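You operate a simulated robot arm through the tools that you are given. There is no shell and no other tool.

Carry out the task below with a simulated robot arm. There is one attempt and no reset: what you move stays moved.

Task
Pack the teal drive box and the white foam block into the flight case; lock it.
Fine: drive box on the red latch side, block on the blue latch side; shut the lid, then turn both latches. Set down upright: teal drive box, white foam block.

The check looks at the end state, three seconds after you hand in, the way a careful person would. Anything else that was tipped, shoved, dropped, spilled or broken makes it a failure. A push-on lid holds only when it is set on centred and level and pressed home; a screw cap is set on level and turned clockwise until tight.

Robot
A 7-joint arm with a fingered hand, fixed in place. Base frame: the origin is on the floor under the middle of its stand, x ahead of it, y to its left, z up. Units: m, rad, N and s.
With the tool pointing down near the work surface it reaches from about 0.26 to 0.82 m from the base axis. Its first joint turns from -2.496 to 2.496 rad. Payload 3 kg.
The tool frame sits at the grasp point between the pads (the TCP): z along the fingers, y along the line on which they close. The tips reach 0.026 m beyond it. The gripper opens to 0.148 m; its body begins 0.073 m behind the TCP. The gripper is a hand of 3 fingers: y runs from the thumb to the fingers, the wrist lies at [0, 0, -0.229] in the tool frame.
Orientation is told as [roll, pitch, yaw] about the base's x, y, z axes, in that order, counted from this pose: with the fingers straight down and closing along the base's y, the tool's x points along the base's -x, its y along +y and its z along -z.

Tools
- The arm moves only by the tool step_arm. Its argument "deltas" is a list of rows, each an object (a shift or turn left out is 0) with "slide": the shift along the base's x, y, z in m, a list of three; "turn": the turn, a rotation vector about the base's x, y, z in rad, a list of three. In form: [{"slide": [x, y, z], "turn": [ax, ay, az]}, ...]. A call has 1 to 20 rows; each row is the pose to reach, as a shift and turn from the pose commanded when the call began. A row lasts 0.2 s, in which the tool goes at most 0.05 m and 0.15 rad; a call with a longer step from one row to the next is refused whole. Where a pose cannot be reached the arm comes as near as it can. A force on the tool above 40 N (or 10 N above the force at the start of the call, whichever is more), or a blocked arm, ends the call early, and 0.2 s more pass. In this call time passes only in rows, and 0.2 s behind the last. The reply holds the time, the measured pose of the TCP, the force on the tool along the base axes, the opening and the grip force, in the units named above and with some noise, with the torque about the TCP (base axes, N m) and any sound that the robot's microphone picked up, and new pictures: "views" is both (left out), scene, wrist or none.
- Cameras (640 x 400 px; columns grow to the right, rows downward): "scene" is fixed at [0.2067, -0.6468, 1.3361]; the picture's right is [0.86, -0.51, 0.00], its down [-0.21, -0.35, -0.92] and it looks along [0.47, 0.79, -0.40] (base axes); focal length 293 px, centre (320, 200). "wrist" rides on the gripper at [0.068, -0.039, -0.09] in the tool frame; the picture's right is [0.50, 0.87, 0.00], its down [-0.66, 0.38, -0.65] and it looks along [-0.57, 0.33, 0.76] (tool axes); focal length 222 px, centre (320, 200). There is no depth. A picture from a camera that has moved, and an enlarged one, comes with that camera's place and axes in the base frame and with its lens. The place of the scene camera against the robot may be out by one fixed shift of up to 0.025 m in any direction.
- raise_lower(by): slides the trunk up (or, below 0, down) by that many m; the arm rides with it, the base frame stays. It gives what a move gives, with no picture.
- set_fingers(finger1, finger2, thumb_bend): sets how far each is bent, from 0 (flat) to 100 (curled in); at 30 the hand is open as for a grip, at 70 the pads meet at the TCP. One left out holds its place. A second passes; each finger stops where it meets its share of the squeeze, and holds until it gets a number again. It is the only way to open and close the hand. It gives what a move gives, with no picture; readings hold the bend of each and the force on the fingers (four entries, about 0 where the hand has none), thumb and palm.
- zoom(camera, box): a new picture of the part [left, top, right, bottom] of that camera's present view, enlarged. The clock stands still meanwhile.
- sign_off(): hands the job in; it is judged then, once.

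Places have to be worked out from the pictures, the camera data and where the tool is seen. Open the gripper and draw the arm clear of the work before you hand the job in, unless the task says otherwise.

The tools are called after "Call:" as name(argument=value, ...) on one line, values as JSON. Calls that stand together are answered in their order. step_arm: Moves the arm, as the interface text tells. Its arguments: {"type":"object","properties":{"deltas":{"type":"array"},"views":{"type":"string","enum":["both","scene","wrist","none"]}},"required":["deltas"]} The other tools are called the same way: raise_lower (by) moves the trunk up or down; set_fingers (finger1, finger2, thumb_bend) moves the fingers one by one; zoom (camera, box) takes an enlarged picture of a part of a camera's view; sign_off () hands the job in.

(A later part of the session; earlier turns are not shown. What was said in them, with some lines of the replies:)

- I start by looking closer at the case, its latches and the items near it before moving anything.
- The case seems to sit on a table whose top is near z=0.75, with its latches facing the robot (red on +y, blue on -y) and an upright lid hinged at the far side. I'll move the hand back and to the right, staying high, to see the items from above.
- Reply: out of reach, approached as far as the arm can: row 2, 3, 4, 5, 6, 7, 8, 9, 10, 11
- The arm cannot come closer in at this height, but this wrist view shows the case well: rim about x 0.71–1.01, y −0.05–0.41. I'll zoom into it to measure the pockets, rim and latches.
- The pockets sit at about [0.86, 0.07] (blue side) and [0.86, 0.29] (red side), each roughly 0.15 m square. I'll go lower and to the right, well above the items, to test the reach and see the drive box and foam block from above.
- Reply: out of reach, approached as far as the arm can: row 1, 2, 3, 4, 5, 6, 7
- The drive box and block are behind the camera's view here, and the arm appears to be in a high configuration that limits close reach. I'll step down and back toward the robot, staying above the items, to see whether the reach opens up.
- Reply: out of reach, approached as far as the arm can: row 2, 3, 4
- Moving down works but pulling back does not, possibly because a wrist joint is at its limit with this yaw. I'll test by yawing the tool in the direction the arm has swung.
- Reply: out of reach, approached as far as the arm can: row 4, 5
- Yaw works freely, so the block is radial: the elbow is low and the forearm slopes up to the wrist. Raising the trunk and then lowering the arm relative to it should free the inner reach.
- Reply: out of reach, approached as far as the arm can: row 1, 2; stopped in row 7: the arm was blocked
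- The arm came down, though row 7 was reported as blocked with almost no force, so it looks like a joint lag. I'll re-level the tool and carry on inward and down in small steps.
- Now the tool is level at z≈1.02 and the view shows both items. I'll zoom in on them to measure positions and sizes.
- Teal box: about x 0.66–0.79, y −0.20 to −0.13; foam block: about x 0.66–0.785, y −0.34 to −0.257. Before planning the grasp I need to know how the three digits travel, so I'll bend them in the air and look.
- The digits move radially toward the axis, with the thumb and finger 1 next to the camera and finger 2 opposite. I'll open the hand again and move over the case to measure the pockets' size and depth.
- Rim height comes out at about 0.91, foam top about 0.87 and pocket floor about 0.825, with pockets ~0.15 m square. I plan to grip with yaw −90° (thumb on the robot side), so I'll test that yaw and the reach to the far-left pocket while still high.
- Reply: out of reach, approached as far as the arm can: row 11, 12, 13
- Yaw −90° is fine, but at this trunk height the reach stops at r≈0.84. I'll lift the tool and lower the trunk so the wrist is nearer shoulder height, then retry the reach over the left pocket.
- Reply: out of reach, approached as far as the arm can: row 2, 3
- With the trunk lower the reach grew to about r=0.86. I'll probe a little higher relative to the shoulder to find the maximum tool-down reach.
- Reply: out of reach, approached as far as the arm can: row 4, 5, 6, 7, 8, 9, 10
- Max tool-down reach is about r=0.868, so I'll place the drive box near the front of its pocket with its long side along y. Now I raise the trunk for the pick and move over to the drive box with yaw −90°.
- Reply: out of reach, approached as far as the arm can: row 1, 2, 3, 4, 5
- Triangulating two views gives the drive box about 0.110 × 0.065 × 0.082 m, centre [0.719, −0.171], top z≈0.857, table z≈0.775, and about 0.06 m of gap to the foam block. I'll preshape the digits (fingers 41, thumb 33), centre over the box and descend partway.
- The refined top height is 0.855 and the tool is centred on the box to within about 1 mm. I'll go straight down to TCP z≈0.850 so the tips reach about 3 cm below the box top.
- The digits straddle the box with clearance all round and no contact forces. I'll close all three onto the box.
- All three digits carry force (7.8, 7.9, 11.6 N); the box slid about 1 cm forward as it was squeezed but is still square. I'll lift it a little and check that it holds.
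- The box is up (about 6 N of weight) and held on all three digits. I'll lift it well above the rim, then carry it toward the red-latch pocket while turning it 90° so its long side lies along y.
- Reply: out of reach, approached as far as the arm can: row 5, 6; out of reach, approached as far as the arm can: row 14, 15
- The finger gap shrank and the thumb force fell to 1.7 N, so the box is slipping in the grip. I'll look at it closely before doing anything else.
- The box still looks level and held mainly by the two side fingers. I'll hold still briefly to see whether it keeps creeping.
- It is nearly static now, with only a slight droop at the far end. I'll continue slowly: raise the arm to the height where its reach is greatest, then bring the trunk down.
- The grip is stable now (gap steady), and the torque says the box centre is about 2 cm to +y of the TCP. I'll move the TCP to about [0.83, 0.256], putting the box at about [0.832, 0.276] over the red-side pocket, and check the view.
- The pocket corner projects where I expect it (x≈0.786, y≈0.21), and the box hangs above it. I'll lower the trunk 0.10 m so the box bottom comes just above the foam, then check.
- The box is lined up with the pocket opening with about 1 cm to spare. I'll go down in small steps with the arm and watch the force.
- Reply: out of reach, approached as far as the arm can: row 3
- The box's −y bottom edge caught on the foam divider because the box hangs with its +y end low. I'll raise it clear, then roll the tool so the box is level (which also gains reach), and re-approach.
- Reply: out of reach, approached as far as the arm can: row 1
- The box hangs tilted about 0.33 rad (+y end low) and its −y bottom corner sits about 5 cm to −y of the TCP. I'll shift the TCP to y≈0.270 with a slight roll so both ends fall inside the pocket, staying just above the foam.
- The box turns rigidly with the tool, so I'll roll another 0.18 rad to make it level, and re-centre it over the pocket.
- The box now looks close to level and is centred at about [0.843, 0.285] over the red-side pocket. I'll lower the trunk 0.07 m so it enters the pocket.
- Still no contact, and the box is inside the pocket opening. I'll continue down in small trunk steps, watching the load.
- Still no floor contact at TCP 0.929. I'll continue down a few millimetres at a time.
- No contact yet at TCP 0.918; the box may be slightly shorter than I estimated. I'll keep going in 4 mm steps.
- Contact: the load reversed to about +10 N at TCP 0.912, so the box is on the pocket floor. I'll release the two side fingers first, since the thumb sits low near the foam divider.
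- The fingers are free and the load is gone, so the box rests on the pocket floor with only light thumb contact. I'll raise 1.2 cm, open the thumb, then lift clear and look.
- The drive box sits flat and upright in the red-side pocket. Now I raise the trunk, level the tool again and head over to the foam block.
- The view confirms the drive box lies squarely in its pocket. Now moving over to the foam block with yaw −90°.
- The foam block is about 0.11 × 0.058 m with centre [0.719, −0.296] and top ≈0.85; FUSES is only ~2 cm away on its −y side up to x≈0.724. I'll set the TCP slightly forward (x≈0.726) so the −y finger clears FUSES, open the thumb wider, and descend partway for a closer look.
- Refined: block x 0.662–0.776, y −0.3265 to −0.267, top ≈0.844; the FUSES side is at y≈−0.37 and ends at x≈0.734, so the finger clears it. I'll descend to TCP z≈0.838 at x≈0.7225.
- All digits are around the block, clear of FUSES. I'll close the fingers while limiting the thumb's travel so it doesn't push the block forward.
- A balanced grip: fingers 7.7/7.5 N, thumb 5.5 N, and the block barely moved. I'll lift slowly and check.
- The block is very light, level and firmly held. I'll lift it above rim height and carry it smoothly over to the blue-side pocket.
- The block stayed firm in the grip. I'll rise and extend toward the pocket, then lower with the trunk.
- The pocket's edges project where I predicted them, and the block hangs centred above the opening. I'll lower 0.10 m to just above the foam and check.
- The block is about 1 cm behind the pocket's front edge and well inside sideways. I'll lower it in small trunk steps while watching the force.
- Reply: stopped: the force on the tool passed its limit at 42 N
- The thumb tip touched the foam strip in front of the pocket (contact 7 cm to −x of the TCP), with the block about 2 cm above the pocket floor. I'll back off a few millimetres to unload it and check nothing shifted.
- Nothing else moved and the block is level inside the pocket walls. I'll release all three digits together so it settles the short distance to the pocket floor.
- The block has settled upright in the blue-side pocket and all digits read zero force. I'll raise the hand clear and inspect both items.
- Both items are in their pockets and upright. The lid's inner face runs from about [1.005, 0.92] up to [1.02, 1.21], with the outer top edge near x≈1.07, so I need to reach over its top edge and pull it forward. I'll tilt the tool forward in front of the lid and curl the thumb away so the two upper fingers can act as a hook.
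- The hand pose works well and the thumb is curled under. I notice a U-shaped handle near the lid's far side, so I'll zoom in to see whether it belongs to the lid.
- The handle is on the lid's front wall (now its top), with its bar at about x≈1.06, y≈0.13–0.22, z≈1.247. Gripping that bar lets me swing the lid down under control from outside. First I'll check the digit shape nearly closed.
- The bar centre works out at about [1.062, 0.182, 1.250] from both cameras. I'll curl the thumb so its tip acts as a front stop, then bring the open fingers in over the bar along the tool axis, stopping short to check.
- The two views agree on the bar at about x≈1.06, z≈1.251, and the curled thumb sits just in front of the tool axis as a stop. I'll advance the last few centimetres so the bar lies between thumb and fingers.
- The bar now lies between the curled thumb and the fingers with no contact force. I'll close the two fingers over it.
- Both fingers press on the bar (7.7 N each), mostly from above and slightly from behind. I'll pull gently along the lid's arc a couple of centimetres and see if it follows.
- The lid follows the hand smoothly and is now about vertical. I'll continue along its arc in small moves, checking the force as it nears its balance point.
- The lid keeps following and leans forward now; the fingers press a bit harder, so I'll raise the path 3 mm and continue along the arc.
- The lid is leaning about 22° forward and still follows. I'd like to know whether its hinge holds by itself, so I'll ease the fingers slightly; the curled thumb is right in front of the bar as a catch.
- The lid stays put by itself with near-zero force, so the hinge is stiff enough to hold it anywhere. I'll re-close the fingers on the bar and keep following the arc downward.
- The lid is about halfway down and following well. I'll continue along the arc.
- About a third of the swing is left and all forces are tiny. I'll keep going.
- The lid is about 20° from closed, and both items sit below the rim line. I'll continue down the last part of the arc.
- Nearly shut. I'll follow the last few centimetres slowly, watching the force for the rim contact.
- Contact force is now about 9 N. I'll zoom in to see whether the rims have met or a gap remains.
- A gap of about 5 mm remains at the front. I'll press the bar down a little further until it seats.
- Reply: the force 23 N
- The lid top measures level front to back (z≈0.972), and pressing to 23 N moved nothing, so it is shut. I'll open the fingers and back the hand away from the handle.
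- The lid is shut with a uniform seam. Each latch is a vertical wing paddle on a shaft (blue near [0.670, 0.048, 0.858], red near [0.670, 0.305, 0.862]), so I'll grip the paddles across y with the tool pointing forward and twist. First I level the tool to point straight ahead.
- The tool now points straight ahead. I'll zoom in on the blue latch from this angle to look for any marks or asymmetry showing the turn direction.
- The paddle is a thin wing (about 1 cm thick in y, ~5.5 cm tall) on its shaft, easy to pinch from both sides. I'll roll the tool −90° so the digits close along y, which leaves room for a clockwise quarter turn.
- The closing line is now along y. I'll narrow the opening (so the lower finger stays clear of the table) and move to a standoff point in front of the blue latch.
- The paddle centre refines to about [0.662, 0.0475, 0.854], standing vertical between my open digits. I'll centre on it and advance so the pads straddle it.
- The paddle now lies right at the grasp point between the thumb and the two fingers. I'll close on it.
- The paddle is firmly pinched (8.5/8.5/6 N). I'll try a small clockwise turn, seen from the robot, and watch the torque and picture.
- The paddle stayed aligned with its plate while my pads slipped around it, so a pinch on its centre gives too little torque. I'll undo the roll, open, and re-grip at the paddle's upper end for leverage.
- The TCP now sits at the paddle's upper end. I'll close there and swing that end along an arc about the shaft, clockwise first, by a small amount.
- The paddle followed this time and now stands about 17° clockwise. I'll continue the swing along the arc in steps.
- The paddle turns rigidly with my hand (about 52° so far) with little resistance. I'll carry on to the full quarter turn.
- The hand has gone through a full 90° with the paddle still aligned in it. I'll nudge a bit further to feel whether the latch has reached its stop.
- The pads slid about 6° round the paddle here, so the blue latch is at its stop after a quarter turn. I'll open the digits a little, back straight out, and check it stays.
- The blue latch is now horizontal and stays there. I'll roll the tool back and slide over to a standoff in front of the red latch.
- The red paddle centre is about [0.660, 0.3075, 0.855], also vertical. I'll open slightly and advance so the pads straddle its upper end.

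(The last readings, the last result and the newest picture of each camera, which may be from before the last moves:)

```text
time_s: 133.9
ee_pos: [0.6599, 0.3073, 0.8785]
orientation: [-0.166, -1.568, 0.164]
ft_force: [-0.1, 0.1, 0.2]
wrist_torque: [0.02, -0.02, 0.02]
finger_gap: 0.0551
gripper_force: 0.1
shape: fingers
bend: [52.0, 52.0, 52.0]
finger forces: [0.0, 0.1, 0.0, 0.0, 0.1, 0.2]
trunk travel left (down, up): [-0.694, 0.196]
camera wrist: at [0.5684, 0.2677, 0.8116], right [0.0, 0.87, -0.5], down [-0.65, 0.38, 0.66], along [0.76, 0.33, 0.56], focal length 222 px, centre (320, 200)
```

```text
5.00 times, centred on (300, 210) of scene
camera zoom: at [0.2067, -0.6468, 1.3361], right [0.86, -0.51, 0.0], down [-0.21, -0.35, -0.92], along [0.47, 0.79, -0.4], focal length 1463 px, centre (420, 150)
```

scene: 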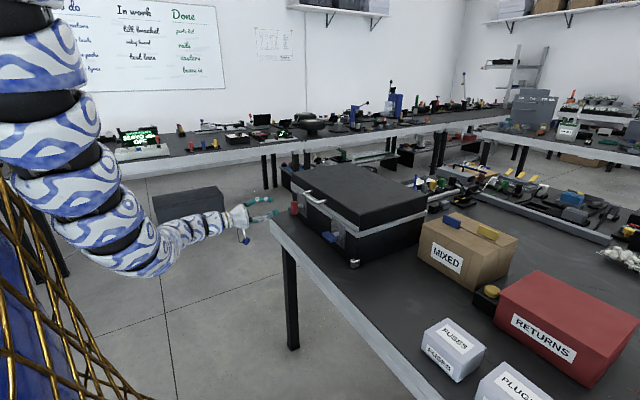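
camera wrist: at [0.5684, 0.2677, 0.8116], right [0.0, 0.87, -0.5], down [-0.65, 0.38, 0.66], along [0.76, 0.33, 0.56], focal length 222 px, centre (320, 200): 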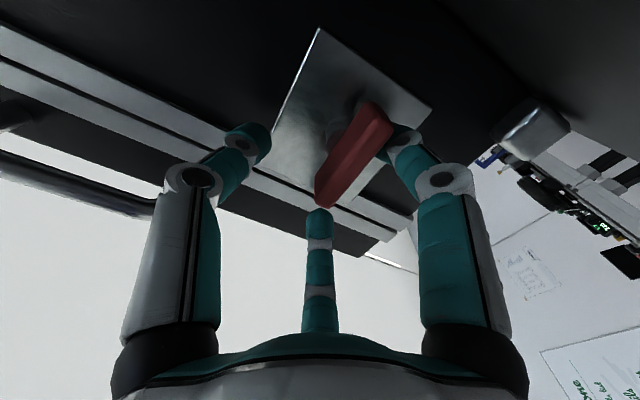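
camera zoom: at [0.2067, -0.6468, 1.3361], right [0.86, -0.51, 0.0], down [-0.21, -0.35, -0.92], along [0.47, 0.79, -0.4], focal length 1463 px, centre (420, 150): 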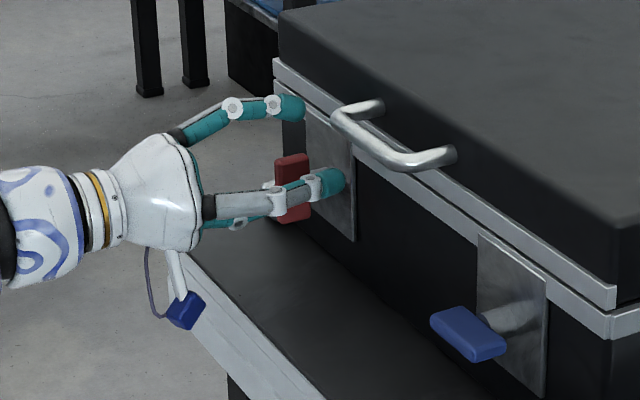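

The geometry matches the blue grip to within a few millimetres. I'll close on the paddle's upper end.

Call:
set_fingers(finger1=75, finger2=75, thumb_bend=75)

Call:
step_arm(deltas=[{"slide": [0, -0.0021, -0.0021], "turn": [0.1, 0, 0]}, {"slide": [0, -0.0042, -0.0024], "turn": [0.2, 0, 0]}, {"slide": [0, -0.0062, -0.0029], "turn": [0.3, 0, 0]}], views="wrist")

Call:
zoom(camera="wrist", box=[160, 60, 480, 260])

Call:
zoom(camera="scene", box=[250, 170, 350, 250])

```text
time_s: 134.9
ee_pos: [0.6599, 0.3057, 0.8786]
orientation: [-0.219, -1.569, 0.221]
ft_force: [6.4, 5.1, 1.5]
wrist_torque: [0.1, 0.0, 0.12]
finger_gap: 0.012
gripper_force: 10.6
shape: fingers
bend: [64.0, 71.0, 69.0]
finger forces: [8.3, 6.1, 0.1, 0.0, 6.5, 0.0]
trunk travel left (down, up): [-0.694, 0.196]
```

```text
time_s: 135.7
ee_pos: [0.6604, 0.3007, 0.8752]
orientation: [1.564, -1.27, -1.563]
ft_force: [7.7, 2.3, 8.3]
wrist_torque: [0.09, -0.14, 0.07]
finger_gap: 0.0113
gripper_force: 10.6
shape: fingers
bend: [64.0, 65.0, 69.0]
finger forces: [8.1, 7.1, 0.1, 0.0, 6.1, 0.1]
trunk travel left (down, up): [-0.694, 0.196]
camera wrist: at [0.5682, 0.2835, 0.7999], right [0.0, 0.98, -0.22], down [-0.65, 0.17, 0.74], along [0.76, 0.15, 0.64], focal length 222 px, centre (320, 200)
```

wrist: 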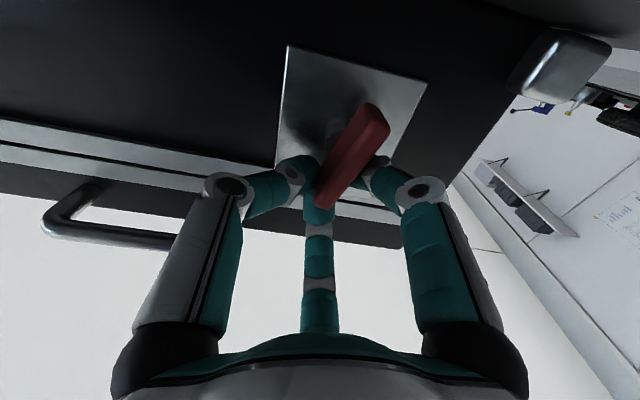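

```text
2.00 times, centred on (320, 160) of wrist
camera zoom: at [0.5682, 0.2835, 0.7999], right [0.0, 0.98, -0.22], down [-0.65, 0.17, 0.74], along [0.76, 0.15, 0.64], focal length 444 px, centre (320, 280)
```

zoom: 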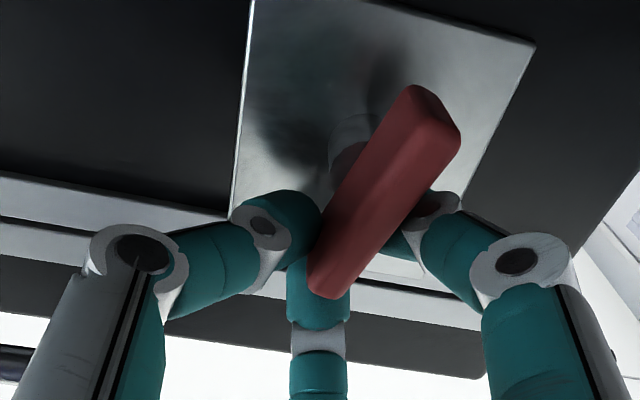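

```text
5.00 times, centred on (300, 210) of scene
camera zoom: at [0.2067, -0.6468, 1.3361], right [0.86, -0.51, 0.0], down [-0.21, -0.35, -0.92], along [0.47, 0.79, -0.4], focal length 1463 px, centre (420, 150)
```

zoom: 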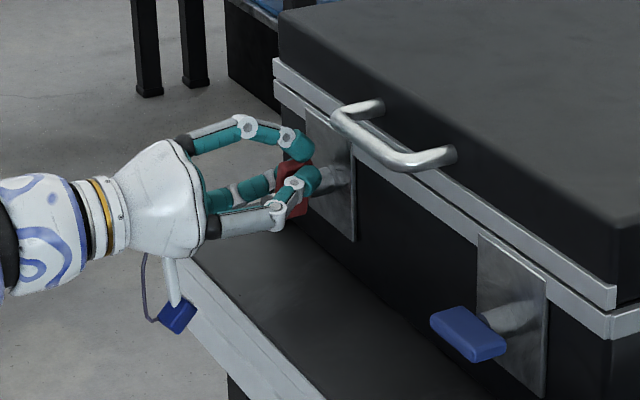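

The red paddle follows clockwise too. I'll continue its arc to the full quarter turn.

Call:
step_arm(deltas=[{"slide": [0, -0.0019, -0.001], "turn": [0.1, 0, 0]}, {"slide": [0, -0.0037, -0.0021], "turn": [0.2, 0, 0]}, {"slide": [0, -0.0055, -0.0033], "turn": [0.3, 0, 0]}, {"slide": [0, -0.0071, -0.0048], "turn": [0.4, 0, 0]}, {"slide": [0, -0.0085, -0.0064], "turn": [0.5, 0, 0]}, {"slide": [0, -0.0096, -0.0081], "turn": [0.6, 0, 0]}, {"slide": [0, -0.0107, -0.0099], "turn": [0.7, 0, 0]}, {"slide": [0, -0.0116, -0.0119], "turn": [0.8, 0, 0]}, {"slide": [0, -0.0123, -0.0139], "turn": [0.9, 0, 0]}, {"slide": [0, -0.0127, -0.016], "turn": [1.0, 0, 0]}, {"slide": [0, -0.013, -0.0181], "turn": [1.1, 0, 0]}, {"slide": [0, -0.013, -0.0202], "turn": [1.2, 0, 0]}, {"slide": [0, -0.013, -0.0217], "turn": [1.27, 0, 0]}, {"slide": [0, -0.0128, -0.0234], "turn": [1.35, 0, 0]}, {"slide": [0, -0.0126, -0.0248], "turn": [1.42, 0, 0]}], views="both")

Call:
zoom(camera="wrist", box=[160, 60, 480, 260])

Call:
zoom(camera="scene", box=[250, 170, 350, 250])

```text
time_s: 138.9
ee_pos: [0.6595, 0.2874, 0.8505]
orientation: [1.572, 0.152, -1.569]
ft_force: [6.6, 0.5, 7.5]
wrist_torque: [0.03, -0.13, 0.03]
finger_gap: 0.0104
gripper_force: 10.1
shape: fingers
bend: [63.0, 72.0, 71.0]
finger forces: [9.1, 5.6, 0.0, 0.0, 4.7, 0.0]
trunk travel left (down, up): [-0.694, 0.196]
camera wrist: at [0.5681, 0.3602, 0.8226], right [0.0, 0.36, 0.93], down [-0.65, -0.71, 0.27], along [0.76, -0.61, 0.24], focal length 222 px, centre (320, 200)
```

scene: 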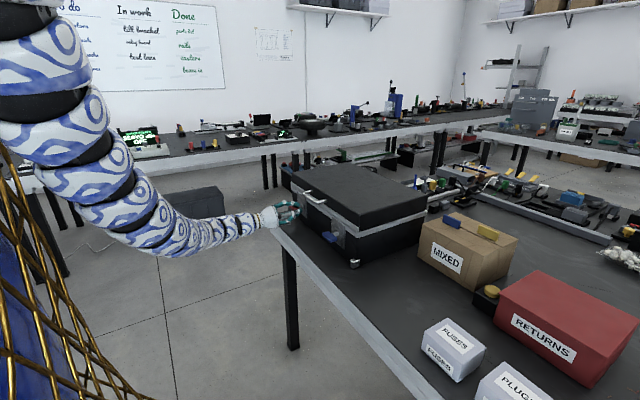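
wrist: 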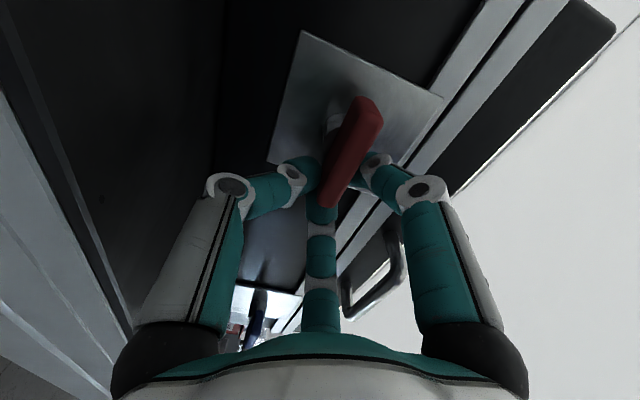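

```text
2.00 times, centred on (320, 160) of wrist
camera zoom: at [0.5681, 0.3602, 0.8226], right [0.0, 0.36, 0.93], down [-0.65, -0.71, 0.27], along [0.76, -0.61, 0.24], focal length 444 px, centre (320, 280)
```

zoom: 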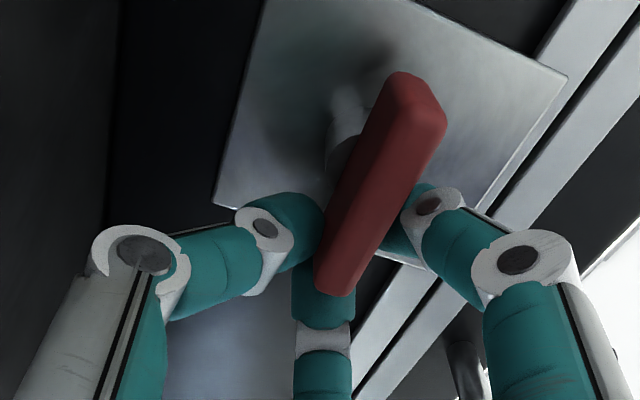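

```text
5.00 times, centred on (300, 210) of scene
camera zoom: at [0.2067, -0.6468, 1.3361], right [0.86, -0.51, 0.0], down [-0.21, -0.35, -0.92], along [0.47, 0.79, -0.4], focal length 1463 px, centre (420, 150)
```

zoom: 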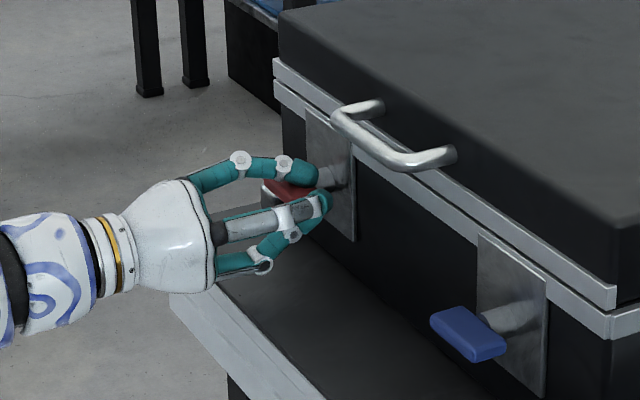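

The red latch shows the same picture as the blue one at its stop. I'll open the digits and back straight out.

Call:
set_fingers(finger1=55, finger2=55, thumb_bend=60)

Call:
step_arm(deltas=[{"slide": [-0.02, 0, 0.001]}, {"slide": [-0.045, 0, 0.002]}, {"slide": [-0.075, 0, 0.003]}, {"slide": [-0.11, 0, 0.01]}, {"slide": [-0.12, -0.03, 0.04]}], views="both")

Call:
zoom(camera="scene", box=[270, 150, 440, 280])

Call:
zoom(camera="wrist", box=[120, 0, 480, 220])

```text
time_s: 139.9
ee_pos: [0.6595, 0.288, 0.8503]
orientation: [1.573, 0.15, -1.567]
ft_force: [0.6, -0.8, -0.4]
wrist_torque: [-0.01, 0.0, 0.03]
finger_gap: 0.0374
gripper_force: 0.0
shape: fingers
bend: [55.0, 55.0, 60.0]
finger forces: [0.0, 0.0, 0.1, 0.0, 0.0, 0.1]
trunk travel left (down, up): [-0.694, 0.196]
```

```text
time_s: 141.1
ee_pos: [0.5384, 0.2585, 0.8914]
orientation: [1.574, 0.149, -1.568]
ft_force: [0.0, 0.3, 0.7]
wrist_torque: [-0.02, 0.03, 0.03]
finger_gap: 0.0376
gripper_force: 0.0
shape: fingers
bend: [55.0, 55.0, 60.0]
finger forces: [0.0, 0.1, 0.0, 0.1, 0.0, 0.1]
trunk travel left (down, up): [-0.694, 0.196]
camera wrist: at [0.4469, 0.331, 0.8633], right [0.0, 0.37, 0.93], down [-0.65, -0.71, 0.28], along [0.76, -0.61, 0.24], focal length 222 px, centre (320, 200)
```

scene: 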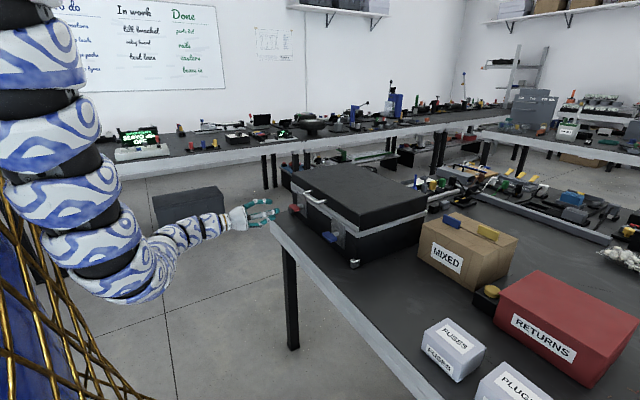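
wrist: 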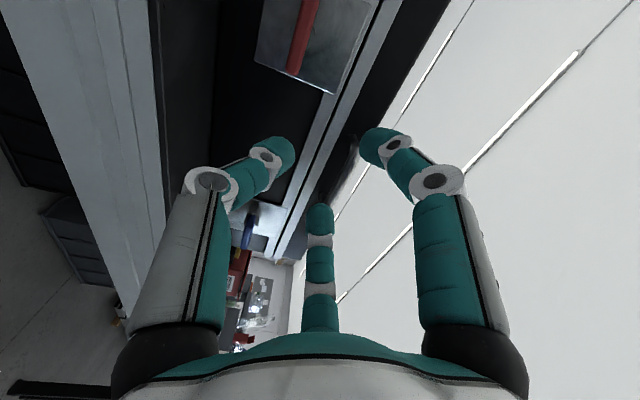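

```text
3.08 times, centred on (355, 215) of scene
camera zoom: at [0.2067, -0.6468, 1.3361], right [0.86, -0.51, 0.0], down [-0.21, -0.35, -0.92], along [0.47, 0.79, -0.4], focal length 900 px, centre (212, 154)
```

zoom: 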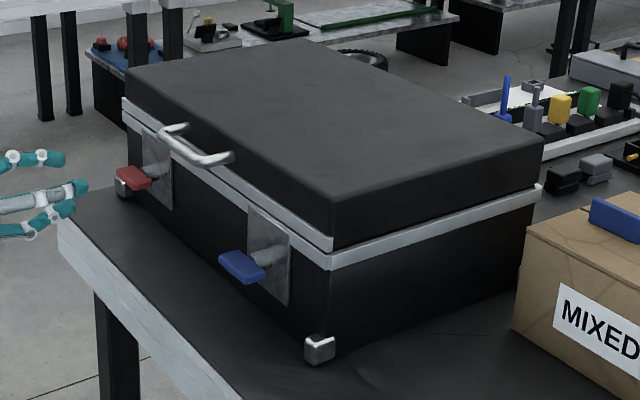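

```text
1.78 times, centred on (300, 110) of wrist
camera zoom: at [0.4469, 0.331, 0.8633], right [0.0, 0.37, 0.93], down [-0.65, -0.71, 0.28], along [0.76, -0.61, 0.24], focal length 395 px, centre (356, 360)
```

zoom: 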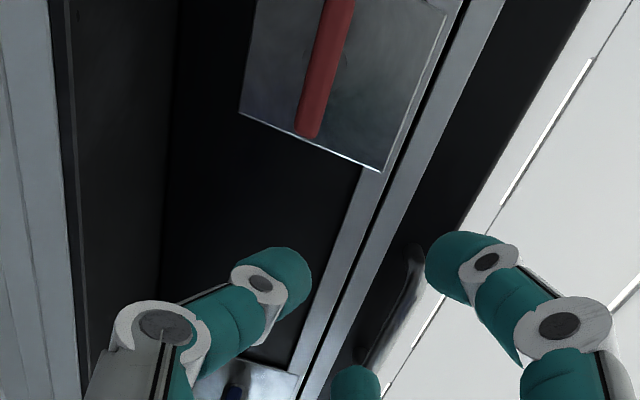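

Both latches are now horizontal and the hand is clear. I'll zoom in closely on each to confirm they sit at the full quarter turn and the lid seam is still closed.

Call:
zoom(camera="scene", box=[315, 210, 375, 250])

Call:
zoom(camera="scene", box=[280, 180, 340, 220])

Call:
zoom(camera="wrist", box=[220, 0, 400, 110])

```text
10.00 times, centred on (345, 230) of scene
camera zoom: at [0.2067, -0.6468, 1.3361], right [0.86, -0.51, 0.0], down [-0.21, -0.35, -0.92], along [0.47, 0.79, -0.4], focal length 2926 px, centre (70, -100)
```

zoom: 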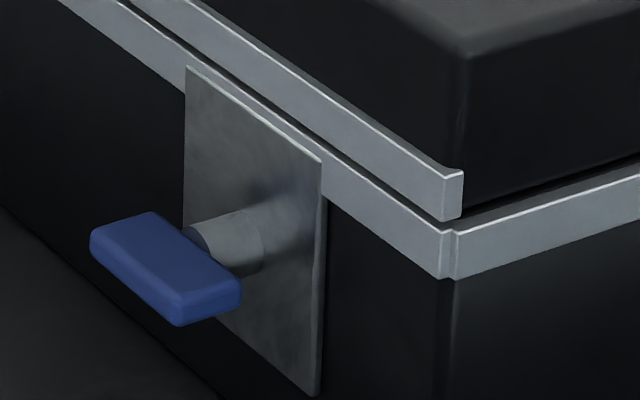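

```text
10.00 times, centred on (310, 200) of scene
camera zoom: at [0.2067, -0.6468, 1.3361], right [0.86, -0.51, 0.0], down [-0.21, -0.35, -0.92], along [0.47, 0.79, -0.4], focal length 2926 px, centre (420, 200)
```

zoom: 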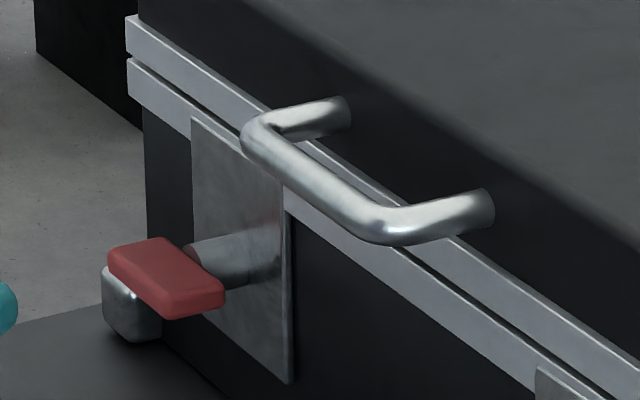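

```text
3.56 times, centred on (310, 55) of wrist
camera zoom: at [0.4469, 0.331, 0.8633], right [0.0, 0.37, 0.93], down [-0.65, -0.71, 0.28], along [0.76, -0.61, 0.24], focal length 790 px, centre (356, 716)
```

zoom: 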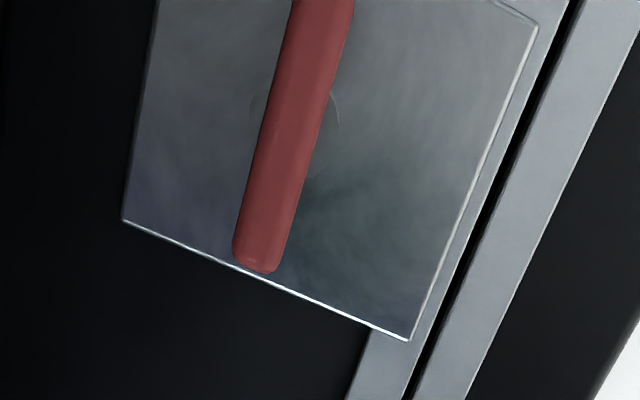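

Both paddles line up with the horizontal plate edges to within about a degree, and the seam is unchanged. Now I'll raise the arm with the trunk, open the hand fully and draw it back from the work.

Call:
raise_lower(by=0.18)

Call:
set_fingers(finger1=30, finger2=30, thumb_bend=30)

Call:
step_arm(deltas=[{"slide": [-0.01, 0, 0.03]}, {"slide": [-0.02, 0, 0.06]}, {"slide": [-0.03, 0, 0.09]}, {"slide": [-0.03, 0, 0.12]}], views="both")

Call:
zoom(camera="scene", box=[260, 120, 460, 280])

```text
time_s: 143.1
ee_pos: [0.5401, 0.2585, 1.07]
orientation: [1.573, 0.148, -1.568]
ft_force: [0.6, -0.2, 0.3]
wrist_torque: [0.0, -0.03, 0.02]
finger_gap: 0.0376
gripper_force: 0.1
shape: fingers
bend: [55.0, 55.0, 60.0]
finger forces: [0.0, 0.1, 0.0, 0.0, 0.0, 0.0]
trunk travel left (down, up): [-0.874, 0.016]
```

```text
time_s: 144.1
ee_pos: [0.5382, 0.2589, 1.0707]
orientation: [1.574, 0.148, -1.567]
ft_force: [-1.0, 0.2, 0.1]
wrist_torque: [0.03, -0.02, -0.03]
finger_gap: 0.1265
gripper_force: 0.1
shape: fingers
bend: [30.0, 30.0, 30.0]
finger forces: [0.0, 0.1, 0.1, 0.0, 0.0, 0.1]
trunk travel left (down, up): [-0.874, 0.016]
```

```text
time_s: 145.1
ee_pos: [0.5095, 0.2563, 1.1897]
orientation: [1.572, 0.147, -1.568]
ft_force: [0.2, 0.0, -0.2]
wrist_torque: [-0.01, 0.0, 0.02]
finger_gap: 0.1266
gripper_force: 0.0
shape: fingers
bend: [30.0, 30.0, 30.0]
finger forces: [0.0, 0.0, 0.1, 0.0, 0.0, 0.0]
trunk travel left (down, up): [-0.874, 0.016]
camera wrist: at [0.4174, 0.3299, 1.1633], right [0.0, 0.37, 0.93], down [-0.65, -0.71, 0.28], along [0.76, -0.61, 0.24], focal length 222 px, centre (320, 200)
```

scene: 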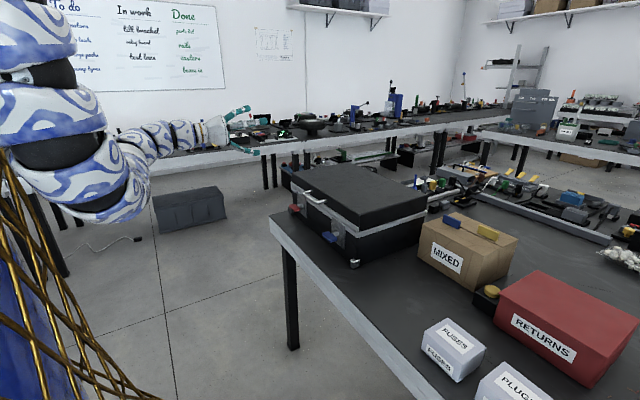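
wrist: 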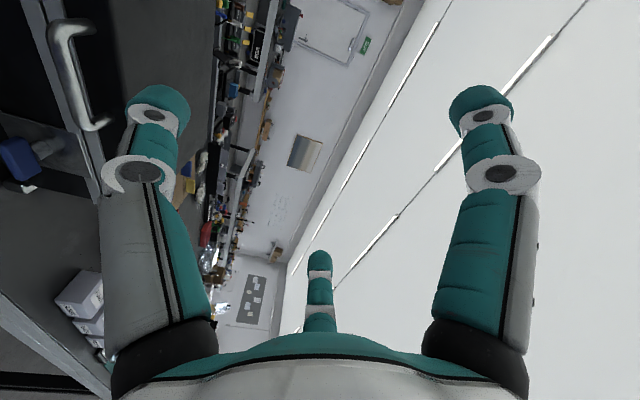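

```text
2.50 times, centred on (360, 200) of scene
camera zoom: at [0.2067, -0.6468, 1.3361], right [0.86, -0.51, 0.0], down [-0.21, -0.35, -0.92], along [0.47, 0.79, -0.4], focal length 731 px, centre (220, 200)
```

zoom: 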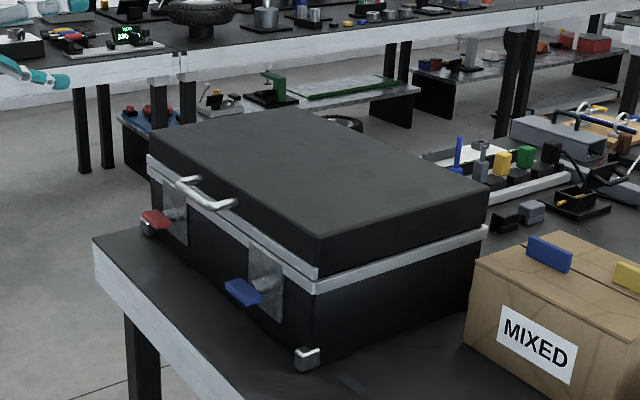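

The case is shut with a level lid and both latches turned horizontal. The drive box went in on the red side and the foam block on the blue side, both upright. The hand is open and clear and the other items on the table are unchanged, so I'm handing the job in.

Call:
sign_off()

```text
The job is handed in.
```

I packed the flight case, shut it and locked it, then handed the job in. I don't have the result of the check.

- **Drive box:** it's in the red-latch pocket, upright and flat. It slipped in the grip on the way over and caught once on the foam divider, so I levelled it before setting it down.
- **Foam block:** it's in the blue-latch pocket, upright. I released it about 2 cm above the pocket floor, because the thumb was touching the foam strip in front of the pocket.
- **Lid:** I brought it down by its handle. It reads level front to back and did not move when I pressed down with about 23 N.
- **Latches:** both are turned a quarter turn clockwise, as seen from the robot. The blue one was at its stop, and both line up with horizontal to within about a degree or two. I did not pull on the lid afterwards to test that they hold.

In the last pictures the other items on the table are where they started. The hand is open and the arm is clear of the case.
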